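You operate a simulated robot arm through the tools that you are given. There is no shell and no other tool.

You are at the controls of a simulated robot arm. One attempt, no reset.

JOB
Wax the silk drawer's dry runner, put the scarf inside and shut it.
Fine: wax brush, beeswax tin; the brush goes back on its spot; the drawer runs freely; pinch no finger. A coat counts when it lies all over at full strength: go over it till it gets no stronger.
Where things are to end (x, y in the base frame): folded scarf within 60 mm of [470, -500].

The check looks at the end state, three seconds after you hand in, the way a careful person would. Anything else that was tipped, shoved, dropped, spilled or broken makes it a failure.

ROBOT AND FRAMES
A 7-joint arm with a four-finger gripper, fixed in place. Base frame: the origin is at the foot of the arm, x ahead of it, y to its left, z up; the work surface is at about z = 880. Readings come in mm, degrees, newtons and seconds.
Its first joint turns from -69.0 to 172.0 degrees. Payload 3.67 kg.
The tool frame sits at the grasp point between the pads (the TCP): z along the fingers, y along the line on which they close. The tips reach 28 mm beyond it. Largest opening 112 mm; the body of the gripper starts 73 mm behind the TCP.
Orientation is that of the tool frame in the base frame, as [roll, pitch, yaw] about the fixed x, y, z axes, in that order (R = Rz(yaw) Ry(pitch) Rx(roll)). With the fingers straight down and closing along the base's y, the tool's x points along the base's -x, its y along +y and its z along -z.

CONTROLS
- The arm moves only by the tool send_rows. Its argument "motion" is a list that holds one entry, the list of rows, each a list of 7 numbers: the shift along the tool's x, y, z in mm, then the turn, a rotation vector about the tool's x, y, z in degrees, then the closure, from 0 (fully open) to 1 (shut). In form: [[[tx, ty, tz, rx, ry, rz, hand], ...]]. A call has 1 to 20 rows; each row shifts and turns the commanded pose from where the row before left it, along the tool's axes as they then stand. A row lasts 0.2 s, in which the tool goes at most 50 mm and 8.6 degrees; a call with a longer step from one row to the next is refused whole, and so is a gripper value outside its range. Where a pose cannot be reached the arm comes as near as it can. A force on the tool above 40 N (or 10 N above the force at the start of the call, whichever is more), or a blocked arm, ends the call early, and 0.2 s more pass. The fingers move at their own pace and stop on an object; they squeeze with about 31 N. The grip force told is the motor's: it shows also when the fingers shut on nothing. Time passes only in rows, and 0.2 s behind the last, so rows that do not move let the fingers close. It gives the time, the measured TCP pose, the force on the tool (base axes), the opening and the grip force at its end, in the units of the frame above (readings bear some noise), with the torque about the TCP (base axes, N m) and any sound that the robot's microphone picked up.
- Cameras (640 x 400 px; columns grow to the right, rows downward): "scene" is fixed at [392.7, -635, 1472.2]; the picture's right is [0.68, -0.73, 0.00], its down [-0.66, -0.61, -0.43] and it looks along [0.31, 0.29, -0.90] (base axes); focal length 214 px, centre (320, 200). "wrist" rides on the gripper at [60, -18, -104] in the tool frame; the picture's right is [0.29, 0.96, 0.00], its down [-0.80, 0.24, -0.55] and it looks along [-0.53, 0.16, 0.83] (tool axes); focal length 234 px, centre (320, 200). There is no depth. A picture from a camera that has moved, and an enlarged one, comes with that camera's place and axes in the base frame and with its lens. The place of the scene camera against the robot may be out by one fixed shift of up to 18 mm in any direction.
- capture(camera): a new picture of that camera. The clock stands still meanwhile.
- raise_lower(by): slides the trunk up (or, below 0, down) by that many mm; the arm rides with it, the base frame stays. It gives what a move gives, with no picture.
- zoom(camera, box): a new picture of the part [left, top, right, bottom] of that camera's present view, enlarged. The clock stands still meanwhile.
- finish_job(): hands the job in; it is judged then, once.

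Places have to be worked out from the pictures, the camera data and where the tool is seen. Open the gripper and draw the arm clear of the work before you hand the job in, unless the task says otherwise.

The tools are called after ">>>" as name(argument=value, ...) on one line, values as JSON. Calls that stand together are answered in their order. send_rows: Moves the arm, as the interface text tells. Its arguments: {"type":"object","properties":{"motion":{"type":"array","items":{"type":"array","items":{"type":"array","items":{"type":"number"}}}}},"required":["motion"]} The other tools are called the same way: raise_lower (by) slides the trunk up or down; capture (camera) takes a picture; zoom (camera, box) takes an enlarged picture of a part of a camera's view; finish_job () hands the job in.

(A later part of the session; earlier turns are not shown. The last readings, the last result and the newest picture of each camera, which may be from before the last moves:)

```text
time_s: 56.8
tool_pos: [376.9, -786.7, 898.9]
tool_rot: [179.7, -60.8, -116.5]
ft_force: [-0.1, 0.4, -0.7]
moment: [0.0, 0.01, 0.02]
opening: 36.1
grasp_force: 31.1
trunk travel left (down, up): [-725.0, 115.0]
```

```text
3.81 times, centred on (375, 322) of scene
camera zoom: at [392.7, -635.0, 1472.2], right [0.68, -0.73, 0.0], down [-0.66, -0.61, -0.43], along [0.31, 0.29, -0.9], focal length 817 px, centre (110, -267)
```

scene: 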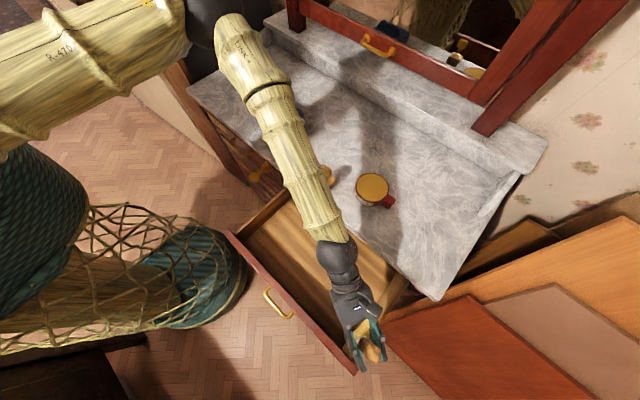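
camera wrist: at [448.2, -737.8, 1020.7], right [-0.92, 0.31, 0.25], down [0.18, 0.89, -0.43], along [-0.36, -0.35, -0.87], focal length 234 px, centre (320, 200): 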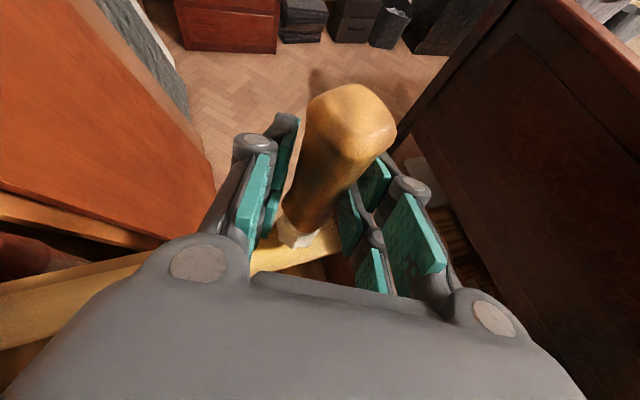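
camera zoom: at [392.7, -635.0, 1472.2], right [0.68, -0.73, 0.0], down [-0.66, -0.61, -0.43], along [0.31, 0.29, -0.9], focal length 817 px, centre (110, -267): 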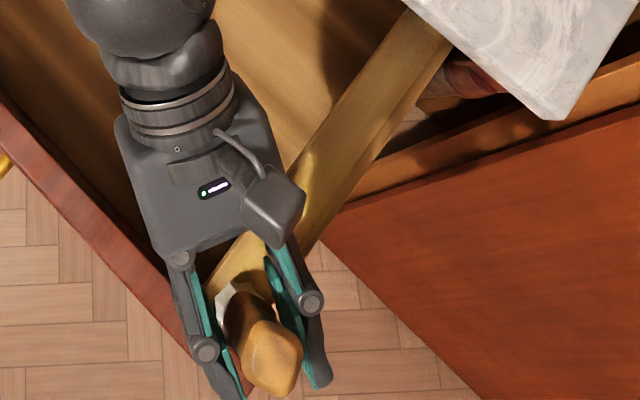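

The swept part of the runner is now clearly golden. I'll press 1.5 mm more and stroke forward along the centre lane.

>>> send_rows(motion=[[[-0.87, 0, 0.49, 0, 0, 0, 1], [-0.6, 0, 0.33, 0, 0, 0, 1], [-2.178, -8.942, -3.913, 0, 0, 0, 1], [-2.178, -8.942, -3.913, 0, 0, 0, 1], [-2.178, -8.942, -3.913, 0, 0, 0, 1], [-2.178, -8.942, -3.913, 0, 0, 0, 1], [-2.178, -8.942, -3.913, 0, 0, 0, 1], [-2.178, -8.942, -3.913, 0, 0, 0, 1], [-2.178, -8.942, -3.913, 0, 0, 0, 1], [-2.178, -8.942, -3.913, 0, 0, 0, 1], [-2.178, -8.942, -3.913, 0, 0, 0, 1], [0, 0, 0, 0, 0, 0, 1]]])

>>> capture(camera="wrist")

>>> zoom(camera="scene", box=[330, 270, 420, 375])

```text
time_s: 59.4
tool_pos: [464.7, -785.4, 898.1]
tool_rot: [180.0, -61.0, -116.7]
ft_force: [-6.6, -0.2, 18.6]
moment: [-0.09, 0.29, 0.02]
opening: 35.9
grasp_force: 31.2
trunk travel left (down, up): [-725.0, 115.0]
```

```text
taken
camera wrist: at [508.2, -738.4, 1001.1], right [-0.92, 0.31, 0.25], down [0.18, 0.89, -0.43], along [-0.36, -0.35, -0.87], focal length 234 px, centre (320, 200)
```

wrist: 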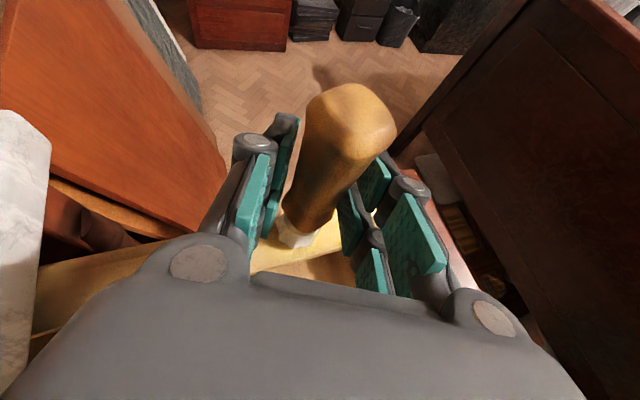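

```text
3.81 times, centred on (375, 322) of scene
camera zoom: at [392.7, -635.0, 1472.2], right [0.68, -0.73, 0.0], down [-0.66, -0.61, -0.43], along [0.31, 0.29, -0.9], focal length 817 px, centre (110, -267)
```

zoom: 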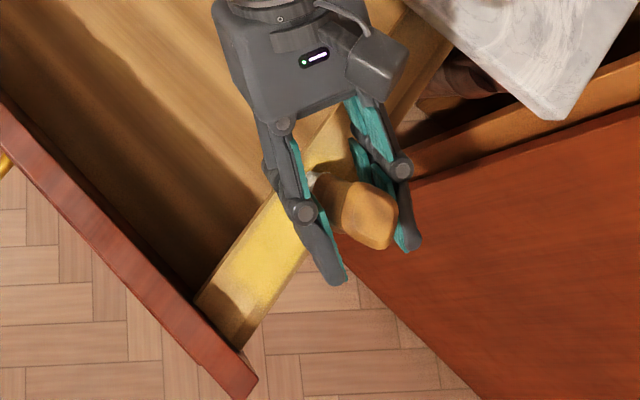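

The front part now carries a clear yellow coat across nearly the whole width, and the drawer hasn't moved. The press rose to 18 N, so I'll ease up about 1.2 mm and continue the stroke to x ≈ 545.

>>> send_rows(motion=[[[1.05, 0, -0.58, 0, 0, 0, 1], [-2.178, -8.942, -3.913, 0, 0, 0, 1], [-2.178, -8.942, -3.913, 0, 0, 0, 1], [-2.178, -8.942, -3.913, 0, 0, 0, 1], [-2.178, -8.942, -3.913, 0, 0, 0, 1], [-2.178, -8.942, -3.913, 0, 0, 0, 1], [-2.178, -8.942, -3.913, 0, 0, 0, 1], [-2.178, -8.942, -3.913, 0, 0, 0, 1], [-2.178, -8.942, -3.913, 0, 0, 0, 1], [0, 0, 0, 0, 0, 0, 1]]])

>>> capture(camera="wrist")

>>> zoom(camera="scene", box=[330, 250, 430, 375])

```text
time_s: 61.6
tool_pos: [544.9, -785.9, 899.1]
tool_rot: [179.6, -60.9, -116.6]
ft_force: [0.1, -0.5, 0.1]
moment: [-0.02, -0.02, -0.03]
opening: 36.4
grasp_force: 31.2
trunk travel left (down, up): [-725.0, 115.0]
```

```text
taken
camera wrist: at [589.3, -738.9, 1001.2], right [-0.92, 0.31, 0.25], down [0.18, 0.89, -0.43], along [-0.36, -0.35, -0.87], focal length 234 px, centre (320, 200)
```

wrist: 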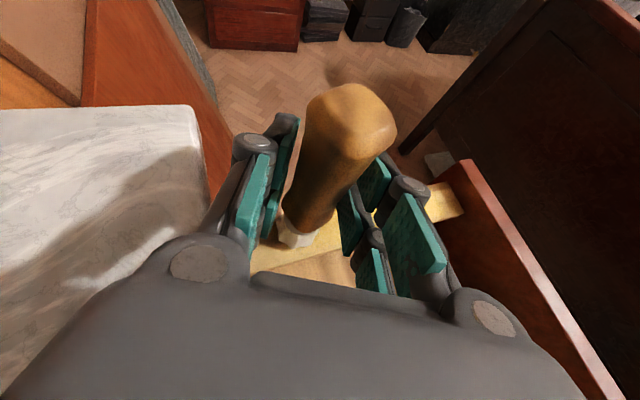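

```text
3.20 times, centred on (380, 312) of scene
camera zoom: at [392.7, -635.0, 1472.2], right [0.68, -0.73, 0.0], down [-0.66, -0.61, -0.43], along [0.31, 0.29, -0.9], focal length 686 px, centre (128, -160)
```

zoom: 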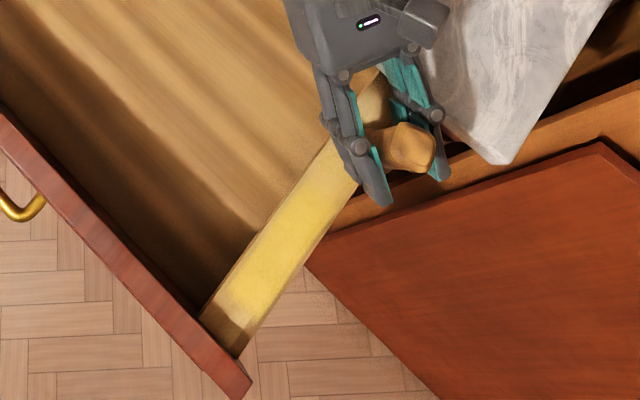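

Contact was lost toward this end (force near 0). I'll press down a bit here and read the force.

>>> send_rows(motion=[[[-0.44, 0, 0.24, 0, 0, 0, 1], [-0.44, 0, 0.24, 0, 0, 0, 1], [0, 0, 0, 0, 0, 0, 1]]])

>>> zoom(camera="wrist", box=[100, 60, 340, 300])

```text
time_s: 62.4
tool_pos: [546.0, -785.9, 898.5]
tool_rot: [179.8, -60.9, -116.5]
ft_force: [0.6, 0.5, 4.9]
moment: [0.03, -0.08, 0.0]
opening: 36.4
grasp_force: 31.1
trunk travel left (down, up): [-725.0, 115.0]
```

```text
1.67 times, centred on (220, 180) of wrist
camera zoom: at [589.1, -739.0, 1001.1], right [-0.92, 0.31, 0.25], down [0.18, 0.89, -0.43], along [-0.36, -0.35, -0.87], focal length 390 px, centre (487, 233)
```

zoom: 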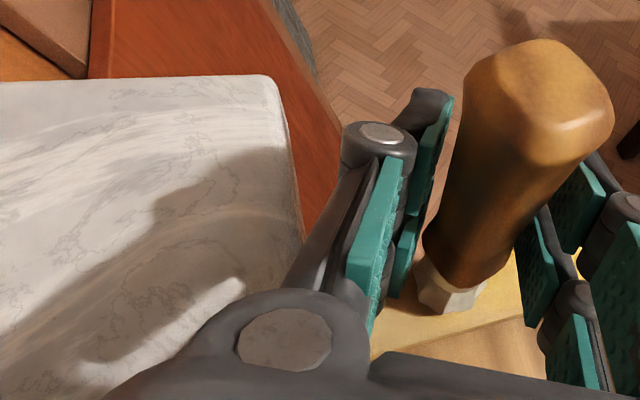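

Back to 4.9 N. The marble front edge works out at x ≈ 598, so I have room to about x ≈ 570. I'll stroke on slowly to 567 and then all the way back to the front.

>>> send_rows(motion=[[[-1.2, -4.92, -2.15, 0, 0, 0, 1], [-1.2, -4.92, -2.15, 0, 0, 0, 1], [-1.2, -4.92, -2.15, 0, 0, 0, 1], [-1.2, -4.92, -2.15, 0, 0, 0, 1], [0, 0, 0, 0, 0, 0, 1]]])

>>> capture(camera="wrist")

>>> zoom(camera="scene", box=[350, 240, 430, 330])

```text
time_s: 63.6
tool_pos: [564.9, -785.9, 900.0]
tool_rot: [179.7, -61.0, -116.7]
ft_force: [-14.8, 6.2, 5.1]
moment: [0.11, 0.04, 0.21]
opening: 36.1
grasp_force: 31.3
trunk travel left (down, up): [-725.0, 115.0]
```

```text
taken
camera wrist: at [608.3, -739.4, 1001.1], right [-0.92, 0.31, 0.25], down [0.18, 0.89, -0.43], along [-0.36, -0.35, -0.87], focal length 234 px, centre (320, 200)
```

wrist: 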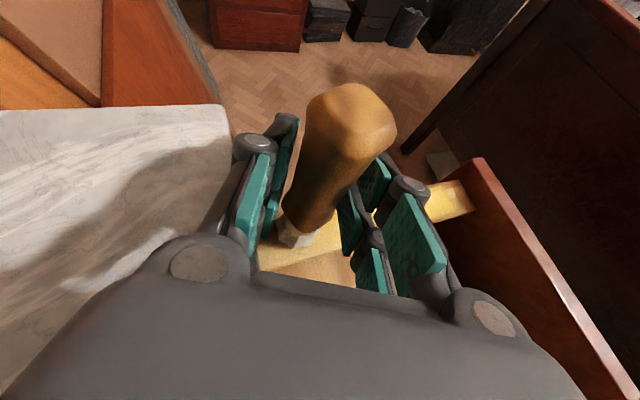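

```text
4.44 times, centred on (390, 285) of scene
camera zoom: at [392.7, -635.0, 1472.2], right [0.68, -0.73, 0.0], down [-0.66, -0.61, -0.43], along [0.31, 0.29, -0.9], focal length 953 px, centre (9, -178)
```

zoom: 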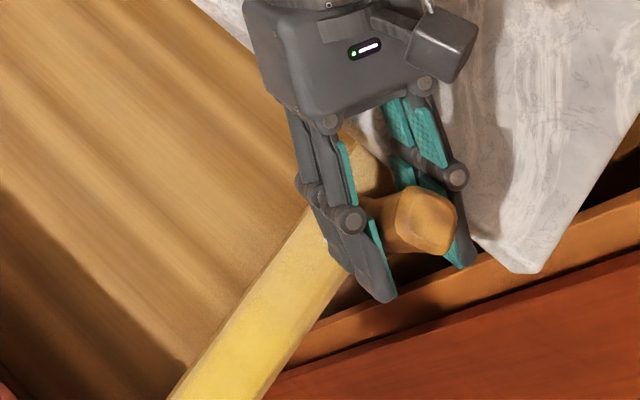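

The −15 N in x means the finger touched the marble edge, so about x 560 is the limit in this pose. I'll back off and stroke along the centre lane to the front for another pass.

>>> send_rows(motion=[[[1.09, 4.47, 1.96, 0, 0, 0, 1], [2.178, 8.942, 3.913, 0, 0, 0, 1], [2.178, 8.942, 3.913, 0, 0, 0, 1], [2.178, 8.942, 3.913, 0, 0, 0, 1], [2.178, 8.942, 3.913, 0, 0, 0, 1], [2.178, 8.942, 3.913, 0, 0, 0, 1], [2.178, 8.942, 3.913, 0, 0, 0, 1], [2.178, 8.942, 3.913, 0, 0, 0, 1], [2.178, 8.942, 3.913, 0, 0, 0, 1], [2.178, 8.942, 3.913, 0, 0, 0, 1], [0, 0, 0, 0, 0, 0, 1]]])

>>> zoom(camera="scene", box=[340, 250, 430, 360])

>>> capture(camera="wrist")

```text
time_s: 66.0
tool_pos: [472.6, -785.9, 897.6]
tool_rot: [179.7, -60.9, -116.6]
ft_force: [1.3, 1.6, 4.1]
moment: [0.09, -0.15, 0.01]
opening: 36.3
grasp_force: 31.2
trunk travel left (down, up): [-725.0, 115.0]
```

```text
3.64 times, centred on (385, 305) of scene
camera zoom: at [392.7, -635.0, 1472.2], right [0.68, -0.73, 0.0], down [-0.66, -0.61, -0.43], along [0.31, 0.29, -0.9], focal length 780 px, centre (84, -182)
```

zoom: 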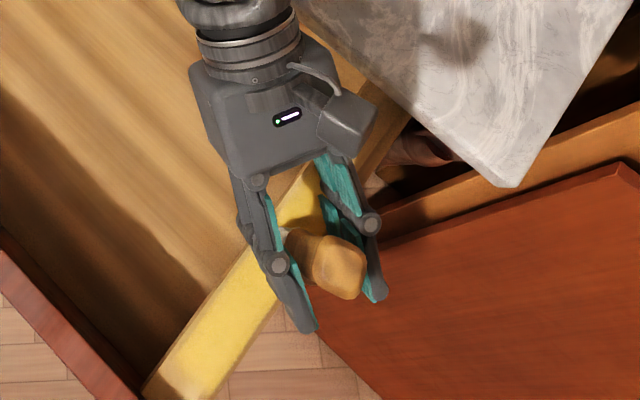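

```text
taken
camera wrist: at [516.6, -738.9, 1000.9], right [-0.92, 0.31, 0.25], down [0.18, 0.89, -0.43], along [-0.36, -0.35, -0.87], focal length 234 px, centre (320, 200)
```

wrist: 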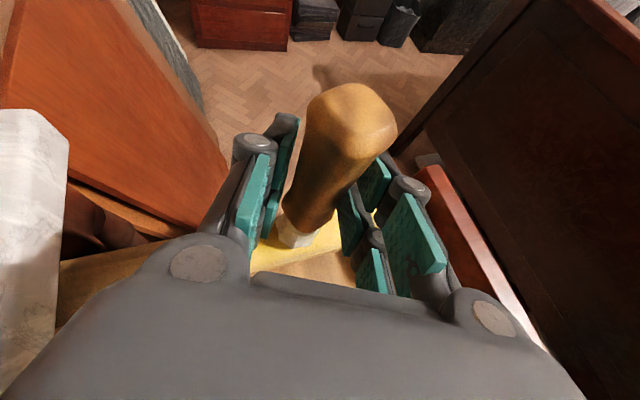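

Good, steady 4 N. Continuing back to the front end.

>>> send_rows(motion=[[[2.178, 8.942, 3.913, 0, 0, 0, 1], [2.178, 8.942, 3.913, 0, 0, 0, 1], [2.178, 8.942, 3.913, 0, 0, 0, 1], [2.178, 8.942, 3.913, 0, 0, 0, 1], [2.178, 8.942, 3.913, 0, 0, 0, 1], [2.178, 8.942, 3.913, 0, 0, 0, 1], [2.178, 8.942, 3.913, 0, 0, 0, 1], [2.178, 8.942, 3.913, 0, 0, 0, 1], [2.178, 8.942, 3.913, 0, 0, 0, 1], [0.87, 3.58, 1.57, 0, 0, 0, 1], [0, 0, 0, 0, 0, 0, 1]]])

>>> zoom(camera="scene", box=[340, 250, 430, 360])

>>> zoom(camera="wrist", box=[0, 180, 400, 330])

```text
time_s: 68.4
tool_pos: [378.7, -787.0, 899.2]
tool_rot: [179.7, -60.9, -116.7]
ft_force: [0.1, -0.6, -0.5]
moment: [0.02, -0.02, -0.03]
opening: 36.6
grasp_force: 31.1
trunk travel left (down, up): [-725.0, 115.0]
```

```text
3.64 times, centred on (385, 305) of scene
camera zoom: at [392.7, -635.0, 1472.2], right [0.68, -0.73, 0.0], down [-0.66, -0.61, -0.43], along [0.31, 0.29, -0.9], focal length 780 px, centre (84, -182)
```

zoom: 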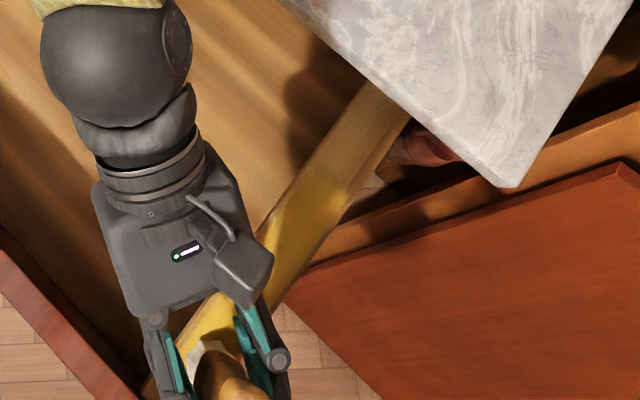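

```text
1.60 times, centred on (200, 255) of wrist
camera zoom: at [422.2, -739.8, 1001.1], right [-0.92, 0.31, 0.25], down [0.18, 0.89, -0.43], along [-0.36, -0.35, -0.87], focal length 375 px, centre (512, 112)
```

zoom: 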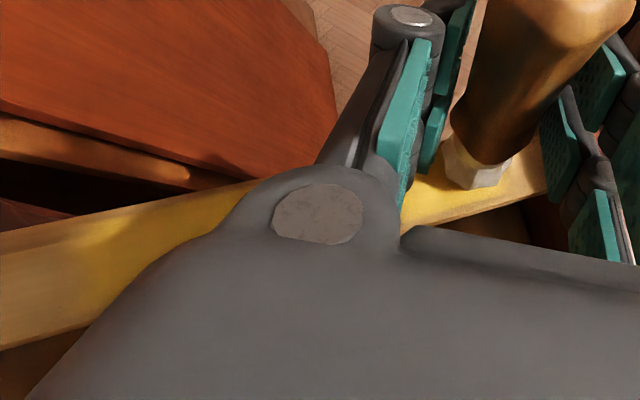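

The coat is strong to about x 490 and faint beyond that, and pressure faded at this end. I'll shift to the inner lane (y ≈ −776), lower 1.2 mm and stroke forward, reading the force midway.

>>> send_rows(motion=[[[-3.9, 4.03, -7.03, 0, 0, 0, 1], [-1.05, 0, 0.58, 0, 0, 0, 1], [-2.178, -8.942, -3.913, 0, 0, 0, 1], [-2.178, -8.942, -3.913, 0, 0, 0, 1], [-2.178, -8.942, -3.913, 0, 0, 0, 1], [-2.178, -8.942, -3.913, 0, 0, 0, 1], [0, 0, 0, 0, 0, 0, 1]]])

>>> zoom(camera="wrist", box=[220, 190, 400, 310])

```text
time_s: 70.0
tool_pos: [418.7, -778.0, 897.5]
tool_rot: [179.9, -61.1, -116.6]
ft_force: [-0.8, 1.0, 12.1]
moment: [-0.02, -0.04, -0.03]
opening: 36.3
grasp_force: 31.4
trunk travel left (down, up): [-725.0, 115.0]
```

```text
3.33 times, centred on (310, 250) of wrist
camera zoom: at [462.8, -729.9, 1000.7], right [-0.92, 0.31, 0.25], down [0.18, 0.89, -0.43], along [-0.36, -0.35, -0.87], focal length 781 px, centre (353, 33)
```

zoom: 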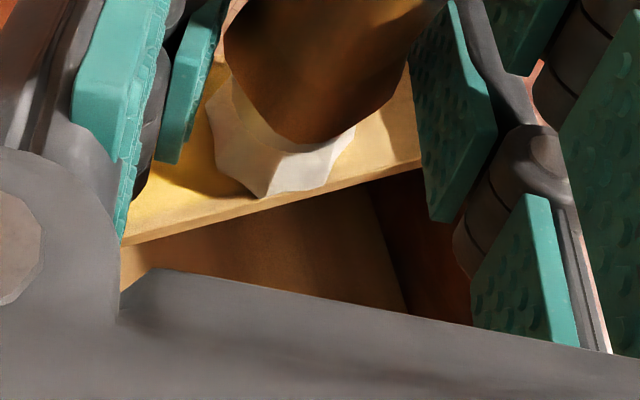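

12 N here, so I'll ease 0.4 mm and carry on forward.

>>> send_rows(motion=[[[0.35, 0, -0.19, 0, 0, 0, 1], [-2.178, -8.942, -3.913, 0, 0, 0, 1], [-2.178, -8.942, -3.913, 0, 0, 0, 1], [-2.178, -8.942, -3.913, 0, 0, 0, 1], [-2.178, -8.942, -3.913, 0, 0, 0, 1], [-2.178, -8.942, -3.913, 0, 0, 0, 1], [-2.178, -8.942, -3.913, 0, 0, 0, 1], [-2.178, -8.942, -3.913, 0, 0, 0, 1], [0, 0, 0, 0, 0, 0, 1]]])

>>> zoom(camera="scene", box=[330, 250, 430, 375])

```text
time_s: 72.0
tool_pos: [489.7, -776.9, 899.0]
tool_rot: [179.8, -60.9, -116.5]
ft_force: [1.4, -3.9, 13.0]
moment: [-0.34, -0.11, 0.02]
opening: 35.9
grasp_force: 31.2
trunk travel left (down, up): [-725.0, 115.0]
```

```text
3.20 times, centred on (380, 312) of scene
camera zoom: at [392.7, -635.0, 1472.2], right [0.68, -0.73, 0.0], down [-0.66, -0.61, -0.43], along [0.31, 0.29, -0.9], focal length 686 px, centre (128, -160)
```

zoom: 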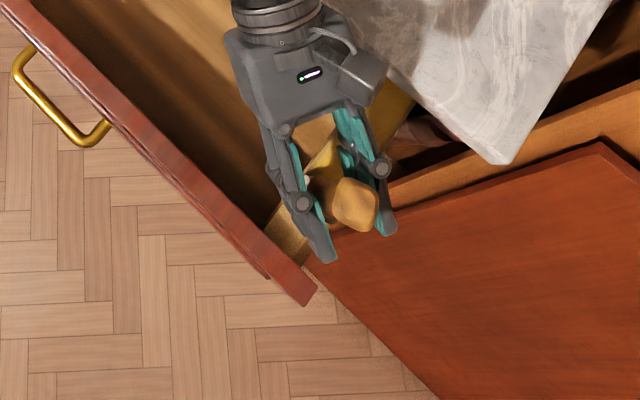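

The drawer slid inward with the brush, since the waxed runner now moves easily. I'll drag it back open with the same contact by stroking −x, then coat only with −x strokes.

>>> send_rows(motion=[[[2.178, 8.942, 3.913, 0, 0, 0, 1], [2.178, 8.942, 3.913, 0, 0, 0, 1], [2.178, 8.942, 3.913, 0, 0, 0, 1], [2.178, 8.942, 3.913, 0, 0, 0, 1], [2.178, 8.942, 3.913, 0, 0, 0, 1], [2.178, 8.942, 3.913, 0, 0, 0, 1], [0, 0, 0, 0, 0, 0, 1]]])

>>> zoom(camera="scene", box=[330, 250, 430, 375])

>>> capture(camera="wrist")

```text
time_s: 73.6
tool_pos: [428.8, -777.2, 898.1]
tool_rot: [179.8, -61.1, -116.7]
ft_force: [-1.8, 2.2, 20.2]
moment: [0.12, 0.12, 0.02]
opening: 35.9
grasp_force: 30.3
trunk travel left (down, up): [-725.0, 115.0]
```

```text
3.20 times, centred on (380, 312) of scene
camera zoom: at [392.7, -635.0, 1472.2], right [0.68, -0.73, 0.0], down [-0.66, -0.61, -0.43], along [0.31, 0.29, -0.9], focal length 686 px, centre (128, -160)
```

zoom: 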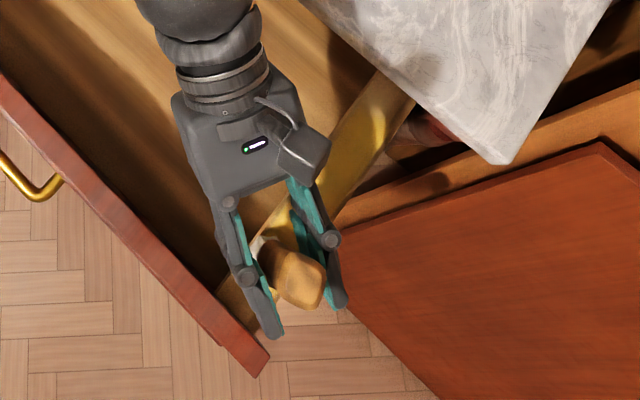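

```text
taken
camera wrist: at [472.2, -729.2, 1000.2], right [-0.92, 0.31, 0.25], down [0.18, 0.89, -0.43], along [-0.36, -0.35, -0.87], focal length 234 px, centre (320, 200)
```

wrist: 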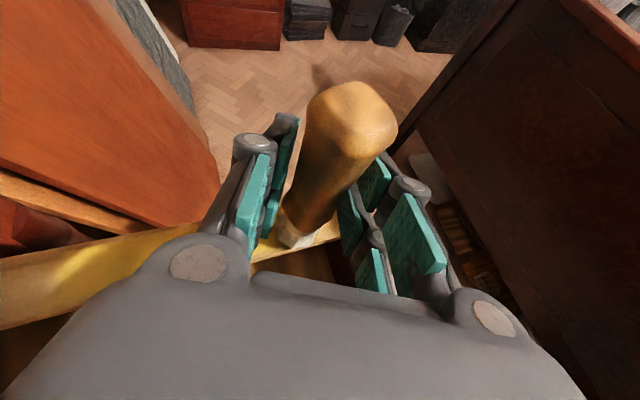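

The drawer is following back open, though the press has crept up to 20 N. I'll ease 0.6 mm and keep stroking −x until the drawer is at its full-open place and the brush slides on it.

>>> send_rows(motion=[[[0.52, 0, -0.29, 0, 0, 0, 1], [2.178, 8.942, 3.913, 0, 0, 0, 1], [2.178, 8.942, 3.913, 0, 0, 0, 1], [2.178, 8.942, 3.913, 0, 0, 0, 1], [2.178, 8.942, 3.913, 0, 0, 0, 1], [0, 0, 0, 0, 0, 0, 1]]])

>>> zoom(camera="scene", box=[330, 250, 430, 375])

>>> zoom(camera="wrist", box=[220, 190, 400, 310])

```text
time_s: 75.0
tool_pos: [387.6, -775.6, 897.8]
tool_rot: [179.7, -61.0, -116.5]
ft_force: [-1.5, -0.4, 4.3]
moment: [-0.06, 0.14, -0.02]
opening: 36.2
grasp_force: 31.0
trunk travel left (down, up): [-725.0, 115.0]
```

```text
3.20 times, centred on (380, 312) of scene
camera zoom: at [392.7, -635.0, 1472.2], right [0.68, -0.73, 0.0], down [-0.66, -0.61, -0.43], along [0.31, 0.29, -0.9], focal length 686 px, centre (128, -160)
```

zoom: 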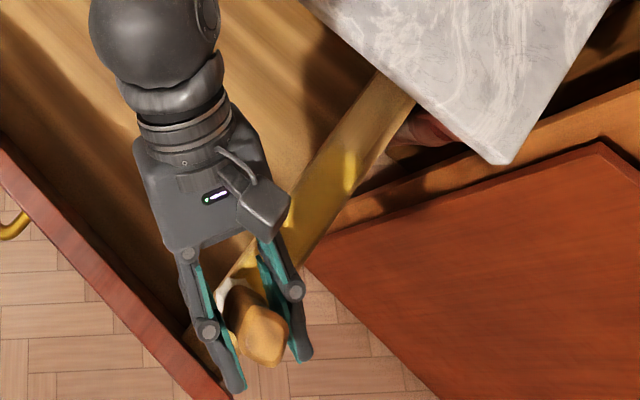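

```text
3.33 times, centred on (310, 250) of wrist
camera zoom: at [431.9, -729.2, 1000.2], right [-0.92, 0.31, 0.25], down [0.18, 0.89, -0.43], along [-0.36, -0.35, -0.87], focal length 781 px, centre (353, 33)
```

zoom: 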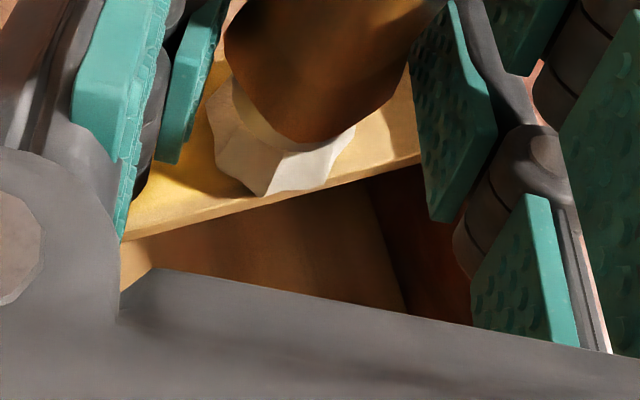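

The drawer now runs so freely that it follows the brush, and it is about 30 mm further out than before. From now on I'll only brush across the runner (along y) or dab, lifting before each x move. First I'll lift away and look at the whole runner.

>>> send_rows(motion=[[[4.37, 0, -2.43, 0, 0, 0, 1], [17.5, 0, -9.7, 0, 0, 0, 1], [26.2, 0, -14.6, 0, 0, 0, 1], [26.2, 0, -14.6, 0, 0, 0, 1], [0, 0, -30, 0, 0, 0, 1], [0, 0, -40, 0, 0, 0, 1], [0, 0, -40, 0, 0, 0, 1], [0, 0, -40, 0, 0, 0, 1], [0, 0, 0, 0, 0, 0, 1]]])

>>> capture(camera="scene")

>>> zoom(camera="scene", box=[320, 260, 420, 390])

>>> capture(camera="wrist")

```text
time_s: 77.0
tool_pos: [449.5, -660.3, 1055.1]
tool_rot: [179.5, -60.9, -116.5]
ft_force: [0.5, -0.3, -1.1]
moment: [0.0, -0.03, -0.06]
opening: 36.1
grasp_force: 30.7
trunk travel left (down, up): [-725.0, 115.0]
```

```text
taken
```

scene: 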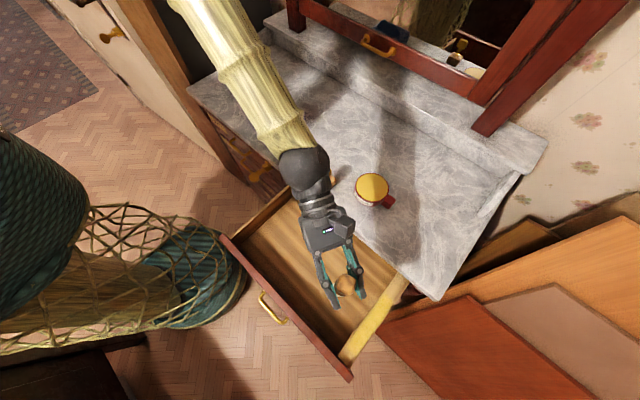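

```text
3.08 times, centred on (370, 325) of scene
camera zoom: at [392.7, -635.0, 1472.2], right [0.68, -0.73, 0.0], down [-0.66, -0.61, -0.43], along [0.31, 0.29, -0.9], focal length 660 px, centre (166, -185)
```

zoom: 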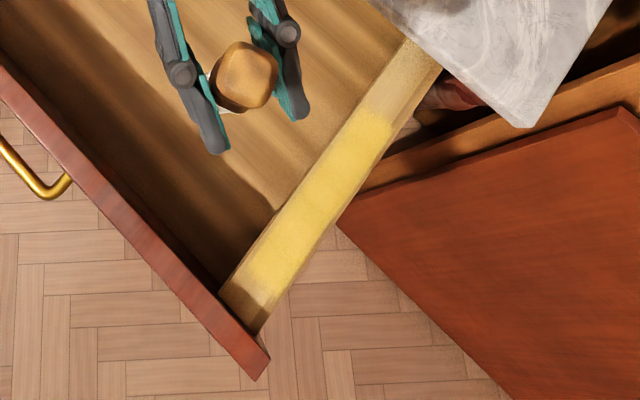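

```text
taken
camera wrist: at [493.0, -613.7, 1157.2], right [-0.92, 0.31, 0.26], down [0.18, 0.89, -0.43], along [-0.36, -0.34, -0.87], focal length 234 px, centre (320, 200)
```

wrist: 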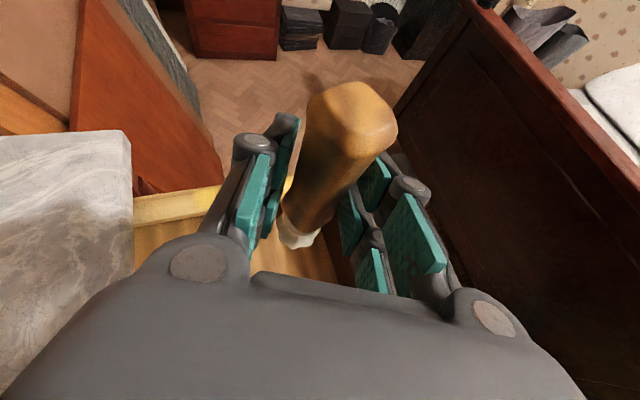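

Now the runner is plainly visible: an even yellow coat from near the drawer front to x ≈ 544, a bare stretch beyond up to the marble, and a darker front end. I'll zoom in on both ends.

>>> zoom(camera="scene", box=[335, 320, 385, 375])

>>> zoom(camera="scene", box=[370, 265, 420, 320])

```text
7.27 times, centred on (360, 348) of scene
camera zoom: at [392.7, -635.0, 1472.2], right [0.68, -0.73, 0.0], down [-0.66, -0.61, -0.43], along [0.31, 0.29, -0.9], focal length 1560 px, centre (29, -873)
```

zoom: 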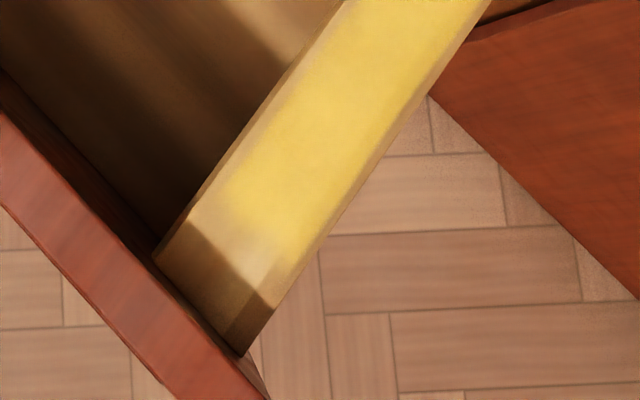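

```text
7.27 times, centred on (395, 292) of scene
camera zoom: at [392.7, -635.0, 1472.2], right [0.68, -0.73, 0.0], down [-0.66, -0.61, -0.43], along [0.31, 0.29, -0.9], focal length 1560 px, centre (-226, -473)
```

zoom: 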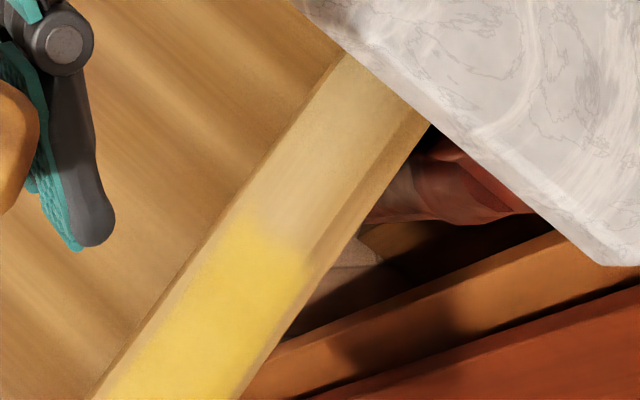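

The coat is full width but missing at the front (x ≈ 338–366) and beyond x ≈ 540. I'll go to the front end first, at about x 356, y −774, and come down to just above the runner.

>>> send_rows(motion=[[[-7.88, 6.54, 37.2, 0, 0, 0, 1], [-7.88, 6.54, 37.2, 0, 0, 0, 1], [-7.88, 6.54, 37.2, 0, 0, 0, 1], [-7.88, 6.54, 37.2, 0, 0, 0, 1], [-7.88, 6.54, 37.2, 0, 0, 0, 1], [-8.74, 0, 4.86, 0, 0, 0, 1], [-8.74, 0, 4.86, 0, 0, 0, 1], [-4.37, 0, 2.43, 0, 0, 0, 1], [0, 0, 0, 0, 0, 0, 1]]])

>>> zoom(camera="wrist", box=[220, 190, 400, 310])

>>> zoom(camera="scene", box=[320, 290, 400, 390])

```text
time_s: 79.0
tool_pos: [352.9, -772.6, 907.0]
tool_rot: [179.8, -60.9, -116.6]
ft_force: [0.0, 0.3, -0.4]
moment: [0.02, -0.02, -0.01]
opening: 36.5
grasp_force: 31.3
trunk travel left (down, up): [-725.0, 115.0]
```

```text
3.33 times, centred on (310, 250) of wrist
camera zoom: at [396.3, -725.8, 1009.2], right [-0.92, 0.31, 0.25], down [0.18, 0.89, -0.43], along [-0.36, -0.35, -0.87], focal length 781 px, centre (353, 33)
```

zoom: 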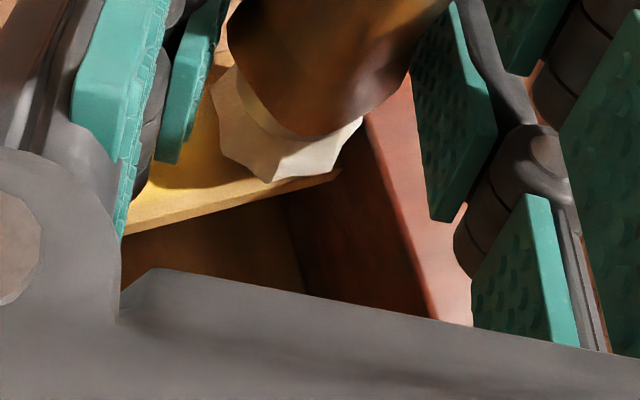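

```text
4.00 times, centred on (360, 340) of scene
camera zoom: at [392.7, -635.0, 1472.2], right [0.68, -0.73, 0.0], down [-0.66, -0.61, -0.43], along [0.31, 0.29, -0.9], focal length 858 px, centre (160, -360)
```

zoom: 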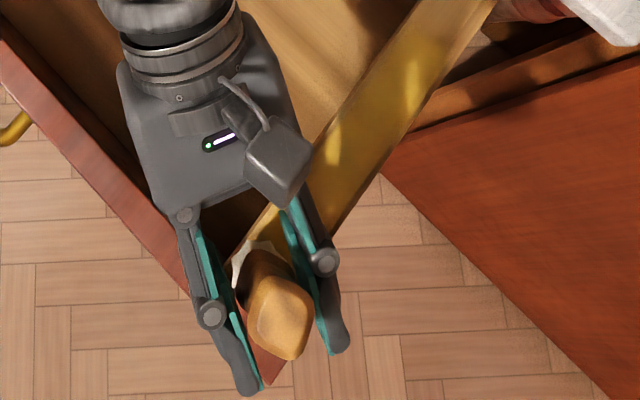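

Bristles are just clear of the front panel. I'll nudge 2 mm away from it and lower to contact.

>>> send_rows(motion=[[[-0.44, -1.79, -0.78, 0, 0, 0, 1], [-2.62, 0, 1.46, 0, 0, 0, 1], [-2.62, 0, 1.46, 0, 0, 0, 1], [-0.87, 0, 0.49, 0, 0, 0, 1], [-0.87, 0, 0.49, 0, 0, 0, 1], [-0.87, 0, 0.49, 0, 0, 0, 1], [-0.44, 0, 0.24, 0, 0, 0, 1], [0, 0, 0, 0, 0, 0, 1]]])

>>> zoom(camera="wrist", box=[220, 190, 400, 310])

```text
time_s: 80.8
tool_pos: [355.9, -774.0, 897.0]
tool_rot: [179.7, -60.9, -116.6]
ft_force: [-0.8, -0.3, -0.1]
moment: [0.01, 0.04, 0.05]
opening: 36.2
grasp_force: 31.4
trunk travel left (down, up): [-725.0, 115.0]
```

```text
3.33 times, centred on (310, 250) of wrist
camera zoom: at [400.2, -726.5, 998.8], right [-0.92, 0.31, 0.25], down [0.18, 0.89, -0.43], along [-0.36, -0.35, -0.87], focal length 781 px, centre (353, 33)
```

zoom: 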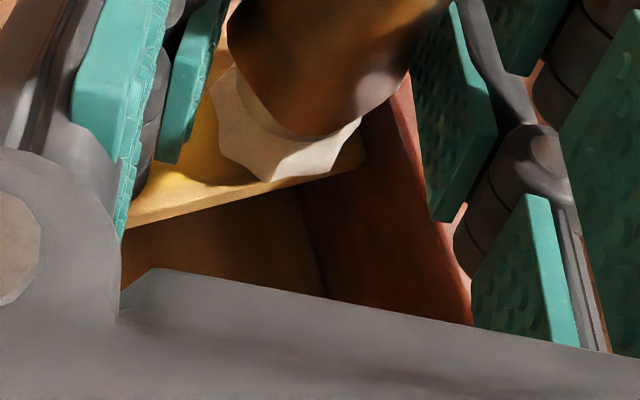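

Still no force at TCP z 897. The brush has slid up about 3 mm in the grip from the harder press, so contact should come at about 895. Lowering further in half-millimetre steps.

>>> send_rows(motion=[[[-0.44, 0, 0.24, 0, 0, 0, 1], [-0.44, 0, 0.24, 0, 0, 0, 1], [-0.44, 0, 0.24, 0, 0, 0, 1], [-0.44, 0, 0.24, 0, 0, 0, 1], [0, 0, 0, 0, 0, 0, 1]]])

```text
time_s: 82.0
tool_pos: [355.8, -772.7, 894.8]
tool_rot: [179.7, -60.9, -116.5]
ft_force: [0.0, 0.6, -0.2]
moment: [0.04, -0.05, 0.0]
opening: 36.3
grasp_force: 31.3
trunk travel left (down, up): [-725.0, 115.0]
```

>>> send_rows(motion=[[[-0.44, 0, 0.24, 0, 0, 0, 1], [-0.44, 0, 0.24, 0, 0, 0, 1], [-0.44, 0, 0.24, 0, 0, 0, 1], [-0.44, 0, 0.24, 0, 0, 0, 1], [0, 0, 0, 0, 0, 0, 1]]])

>>> capture(camera="wrist")

>>> zoom(camera="wrist", box=[250, 200, 360, 280])

```text
time_s: 83.2
tool_pos: [355.3, -772.2, 893.1]
tool_rot: [179.8, -61.0, -116.7]
ft_force: [-0.1, -1.6, 12.8]
moment: [-0.1, -0.11, -0.04]
opening: 36.2
grasp_force: 30.6
trunk travel left (down, up): [-725.0, 115.0]
```

```text
taken
camera wrist: at [399.6, -726.3, 996.3], right [-0.92, 0.31, 0.25], down [0.18, 0.89, -0.43], along [-0.36, -0.35, -0.87], focal length 234 px, centre (320, 200)
```

wrist: 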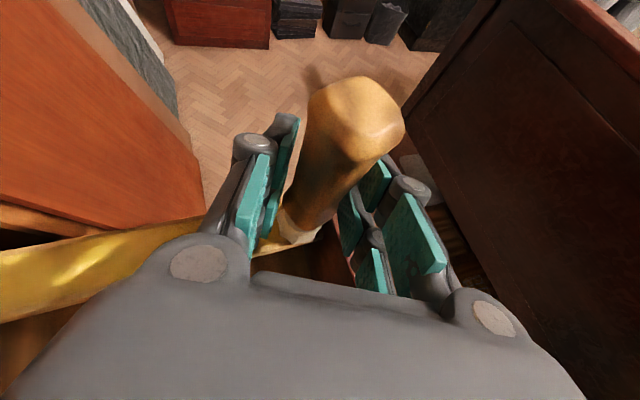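

```text
5.00 times, centred on (305, 240) of wrist
camera zoom: at [399.6, -726.3, 996.3], right [-0.92, 0.31, 0.25], down [0.18, 0.89, -0.43], along [-0.36, -0.35, -0.87], focal length 1171 px, centre (395, 0)
```

zoom: 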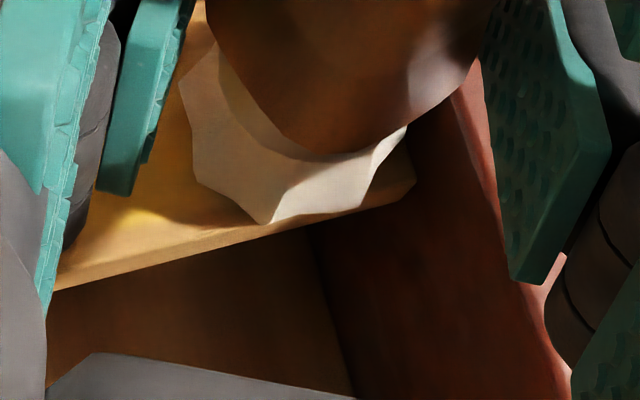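

Contact at 12.8 N. I'll back off 0.3 mm and brush across the runner (y −774 to −797 and back) at this station.

>>> send_rows(motion=[[[0.26, 0, -0.15, 0, 0, 0, 1], [2.61, -2.69, 4.69, 0, 0, 0, 1], [2.61, -2.69, 4.69, 0, 0, 0, 1], [2.61, -2.69, 4.69, 0, 0, 0, 1], [2.61, -2.69, 4.69, 0, 0, 0, 1], [0, 0, 0, 0, 0, 0, 1]]])

>>> zoom(camera="wrist", box=[250, 200, 360, 280])

>>> zoom(camera="scene", box=[320, 290, 400, 390])

```text
time_s: 84.6
tool_pos: [356.8, -797.0, 894.2]
tool_rot: [179.8, -61.0, -116.6]
ft_force: [0.8, 2.8, 11.1]
moment: [0.35, -0.13, 0.0]
opening: 36.1
grasp_force: 31.2
trunk travel left (down, up): [-725.0, 115.0]
```

```text
5.00 times, centred on (305, 240) of wrist
camera zoom: at [399.5, -750.0, 996.2], right [-0.92, 0.31, 0.25], down [0.18, 0.89, -0.43], along [-0.36, -0.35, -0.87], focal length 1171 px, centre (395, 0)
```

zoom: 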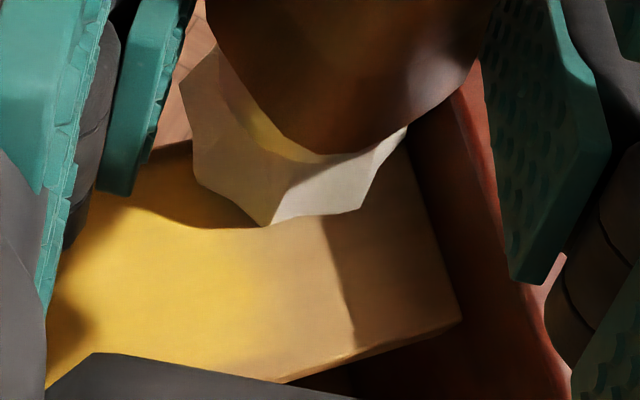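

```text
4.00 times, centred on (360, 340) of scene
camera zoom: at [392.7, -635.0, 1472.2], right [0.68, -0.73, 0.0], down [-0.66, -0.61, -0.43], along [0.31, 0.29, -0.9], focal length 858 px, centre (160, -360)
```

zoom: 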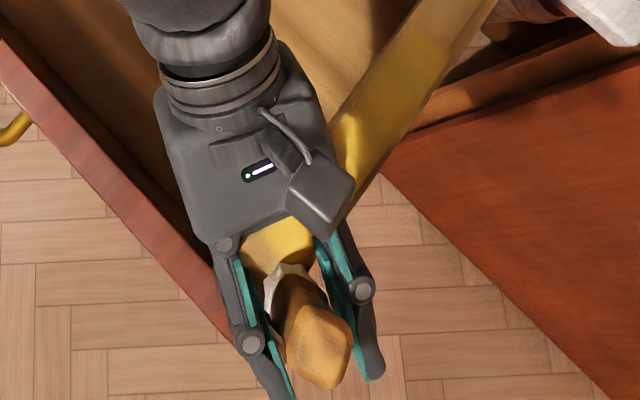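

The front strip hasn't turned yellow after one crossing; perhaps it needs several passes, or the brush needs recharging. I'll do a few more crossings and compare.

>>> send_rows(motion=[[[-2.61, 2.69, -4.69, 0, 0, 0, 1], [-2.61, 2.69, -4.69, 0, 0, 0, 1], [-2.61, 2.69, -4.69, 0, 0, 0, 1], [-2.61, 2.69, -4.69, 0, 0, 0, 1], [2.61, -2.69, 4.69, 0, 0, 0, 1], [2.61, -2.69, 4.69, 0, 0, 0, 1], [2.61, -2.69, 4.69, 0, 0, 0, 1], [2.61, -2.69, 4.69, 0, 0, 0, 1], [0, 0, 0, 0, 0, 0, 1]]])

>>> zoom(camera="wrist", box=[250, 200, 360, 280])

```text
time_s: 86.6
tool_pos: [355.4, -797.1, 894.2]
tool_rot: [179.8, -61.0, -116.6]
ft_force: [-1.1, 2.3, 6.7]
moment: [0.24, -0.02, 0.04]
opening: 36.3
grasp_force: 30.8
trunk travel left (down, up): [-725.0, 115.0]
```

```text
5.00 times, centred on (305, 240) of wrist
camera zoom: at [399.8, -749.9, 996.1], right [-0.92, 0.31, 0.25], down [0.18, 0.89, -0.43], along [-0.36, -0.35, -0.87], focal length 1171 px, centre (395, 0)
```

zoom: 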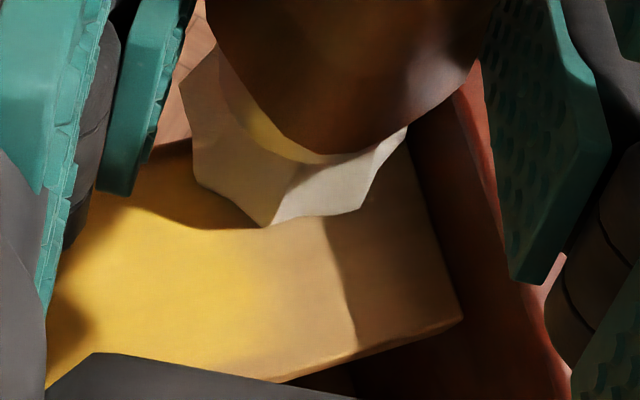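

The change is small, so I need to know whether the brush still carries wax. I'll lift clear of the runner toward the drawer interior and compare the bristle colour and the coat from the scene camera.

>>> send_rows(motion=[[[8.74, 0, -4.86, 0, 0, 0, 1], [26.2, 0, -14.6, 0, 0, 0, 1], [26.2, 0, -14.6, 0, 0, 0, 1], [0, 0, -40, 0, 0, 0, 1], [0, 0, -40, 0, 0, 0, 1], [0, 0, -40, 0, 0, 0, 1], [0, 0, -40, 0, 0, 0, 1], [0, 0, 0, 0, 0, 0, 1]]])

>>> zoom(camera="scene", box=[335, 320, 385, 375])

>>> zoom(camera="scene", box=[370, 265, 420, 320])

>>> zoom(camera="scene", box=[290, 240, 390, 350])

>>> zoom(camera="wrist", box=[220, 180, 380, 290])

```text
time_s: 88.4
tool_pos: [421.9, -673.8, 1041.0]
tool_rot: [179.5, -60.9, -116.4]
ft_force: [-0.3, -0.6, -0.1]
moment: [0.01, 0.01, -0.03]
opening: 36.3
grasp_force: 30.7
trunk travel left (down, up): [-725.0, 115.0]
```

```text
7.27 times, centred on (360, 348) of scene
camera zoom: at [392.7, -635.0, 1472.2], right [0.68, -0.73, 0.0], down [-0.66, -0.61, -0.43], along [0.31, 0.29, -0.9], focal length 1560 px, centre (29, -873)
```

zoom: 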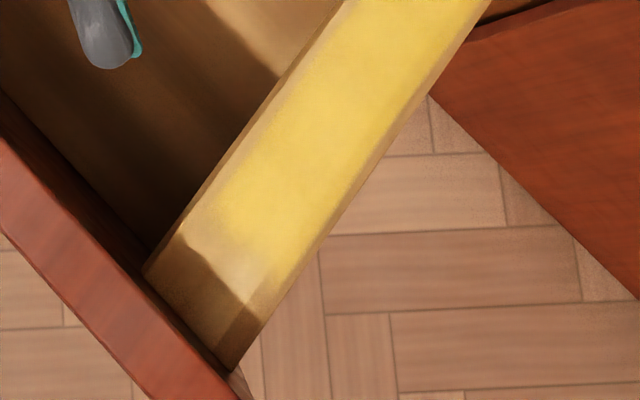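

```text
7.27 times, centred on (395, 292) of scene
camera zoom: at [392.7, -635.0, 1472.2], right [0.68, -0.73, 0.0], down [-0.66, -0.61, -0.43], along [0.31, 0.29, -0.9], focal length 1560 px, centre (-226, -473)
```

zoom: 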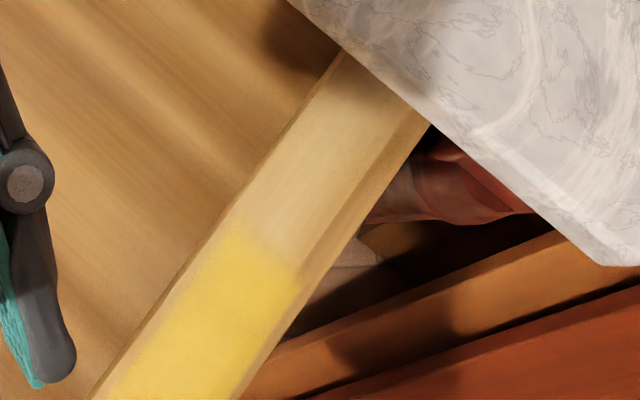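

```text
3.64 times, centred on (340, 295) of scene
camera zoom: at [392.7, -635.0, 1472.2], right [0.68, -0.73, 0.0], down [-0.66, -0.61, -0.43], along [0.31, 0.29, -0.9], focal length 780 px, centre (247, -146)
```

zoom: 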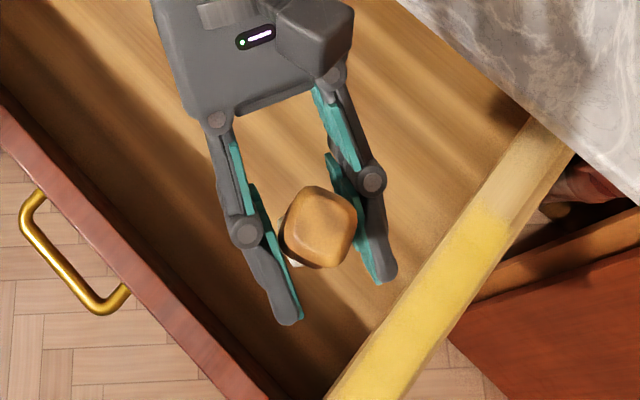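

```text
3.64 times, centred on (300, 235) of wrist
camera zoom: at [465.3, -626.9, 1143.1], right [-0.92, 0.31, 0.26], down [0.18, 0.89, -0.43], along [-0.36, -0.34, -0.87], focal length 852 px, centre (393, 73)
```

zoom: 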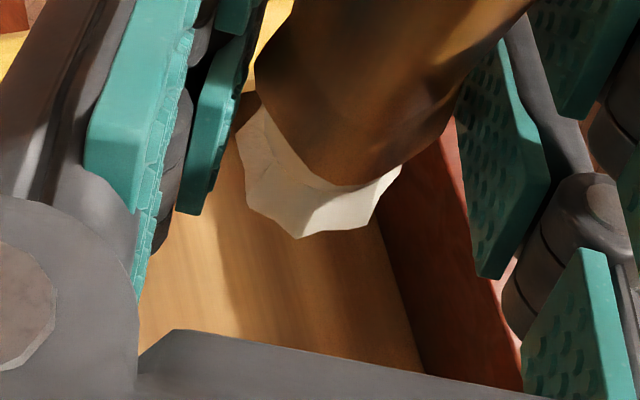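

The front has gained only a slight tint, so the brush is probably running low. I'll recharge it: turn the tool to yaw ≈ −56° and carry it back above the tin.

>>> send_rows(motion=[[[0, 0, 0, 6.55, 0, -3.65, 1], [0, 0, 0, 6.55, 0, -3.65, 1], [0, 0, 0, 6.55, 0, -3.65, 1], [0, 0, 0, 6.55, 0, -3.65, 1], [0, 0, 0, 6.55, 0, -3.65, 1], [0, 0, 0, 6.55, 0, -3.65, 1], [0, 0, 0, 6.55, 0, -3.65, 1], [0, 0, 0, 6.55, 0, -3.65, 1], [5.8, -39.75, 6.3, 0, 0, 0, 1], [5.8, -39.75, 6.3, 0, 0, 0, 1], [5.8, -39.75, 6.3, 0, 0, 0, 1], [5.8, -39.75, 6.3, 0, 0, 0, 1], [5.8, -39.75, 6.3, 0, 0, 0, 1], [5.8, -39.75, 6.3, 0, 0, 0, 1], [5.8, -39.75, 6.3, 0, 0, 0, 1], [5.8, -39.75, 6.3, 0, 0, 0, 1], [0, 0, 0, 0, 0, 0, 1]]])

>>> capture(camera="wrist")

>>> zoom(camera="scene", box=[300, 110, 440, 220])

>>> zoom(camera="scene", box=[320, 250, 430, 390])

```text
time_s: 92.0
tool_pos: [723.1, -550.8, 1057.2]
tool_rot: [179.8, -60.8, -56.7]
ft_force: [-1.9, -0.2, -0.4]
moment: [0.01, 0.02, 0.01]
opening: 36.1
grasp_force: 30.8
trunk travel left (down, up): [-725.0, 115.0]
```

```text
taken
camera wrist: at [704.7, -490.1, 1159.3], right [-0.72, -0.64, 0.25], down [-0.68, 0.6, -0.42], along [0.12, -0.48, -0.87], focal length 234 px, centre (320, 200)
```

wrist: 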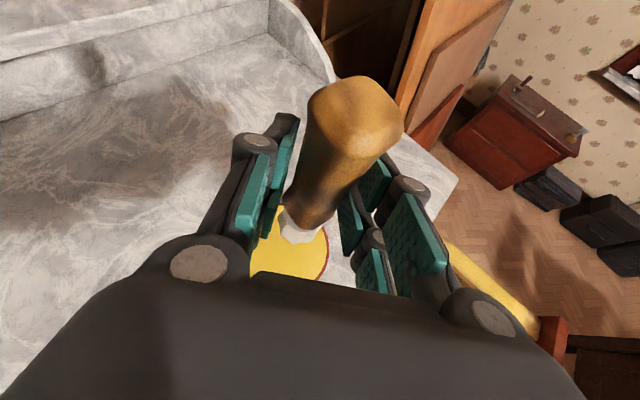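

```text
3.64 times, centred on (370, 165) of scene
camera zoom: at [392.7, -635.0, 1472.2], right [0.68, -0.73, 0.0], down [-0.66, -0.61, -0.43], along [0.31, 0.29, -0.9], focal length 780 px, centre (138, 327)
```

zoom: 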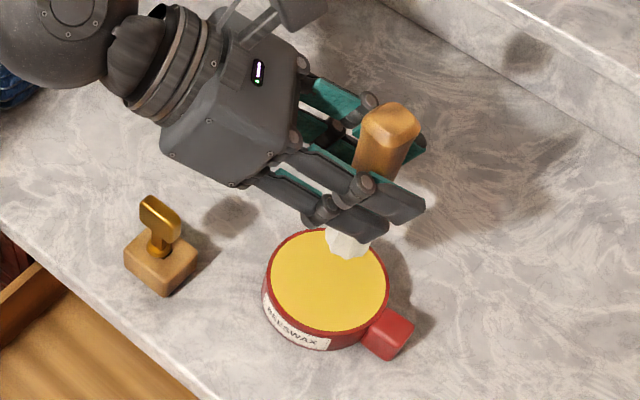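

```text
2.86 times, centred on (375, 320) of scene
camera zoom: at [392.7, -635.0, 1472.2], right [0.68, -0.73, 0.0], down [-0.66, -0.61, -0.43], along [0.31, 0.29, -0.9], focal length 613 px, centre (163, -143)
```

zoom: 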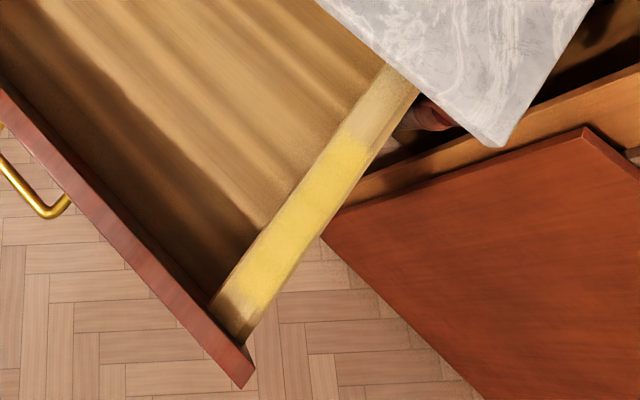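

The bristles still look white. Before dipping I'll check whether the drawer is still creeping.

>>> zoom(camera="scene", box=[335, 320, 385, 375])

>>> zoom(camera="scene", box=[370, 265, 420, 320])

```text
7.27 times, centred on (360, 348) of scene
camera zoom: at [392.7, -635.0, 1472.2], right [0.68, -0.73, 0.0], down [-0.66, -0.61, -0.43], along [0.31, 0.29, -0.9], focal length 1560 px, centre (29, -873)
```

zoom: 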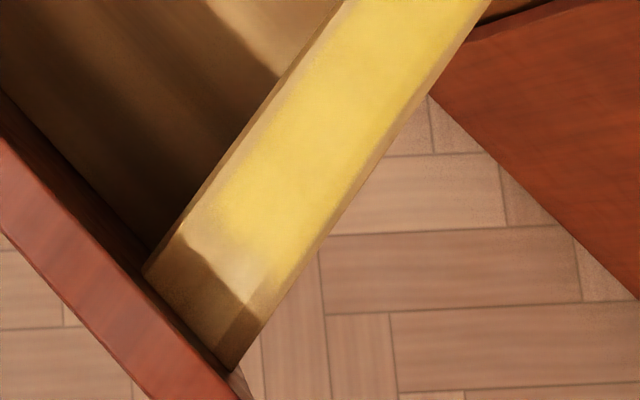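

```text
7.27 times, centred on (395, 292) of scene
camera zoom: at [392.7, -635.0, 1472.2], right [0.68, -0.73, 0.0], down [-0.66, -0.61, -0.43], along [0.31, 0.29, -0.9], focal length 1560 px, centre (-226, -473)
```

zoom: 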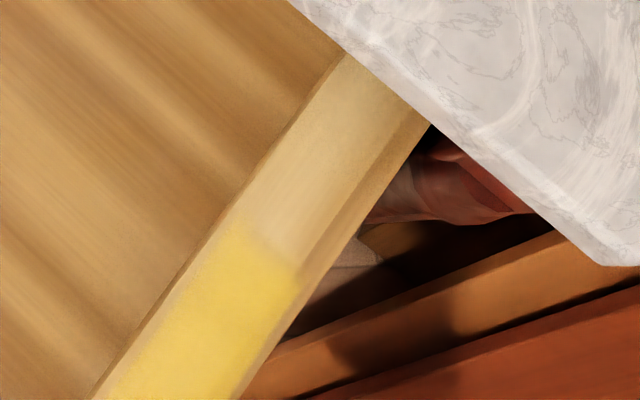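

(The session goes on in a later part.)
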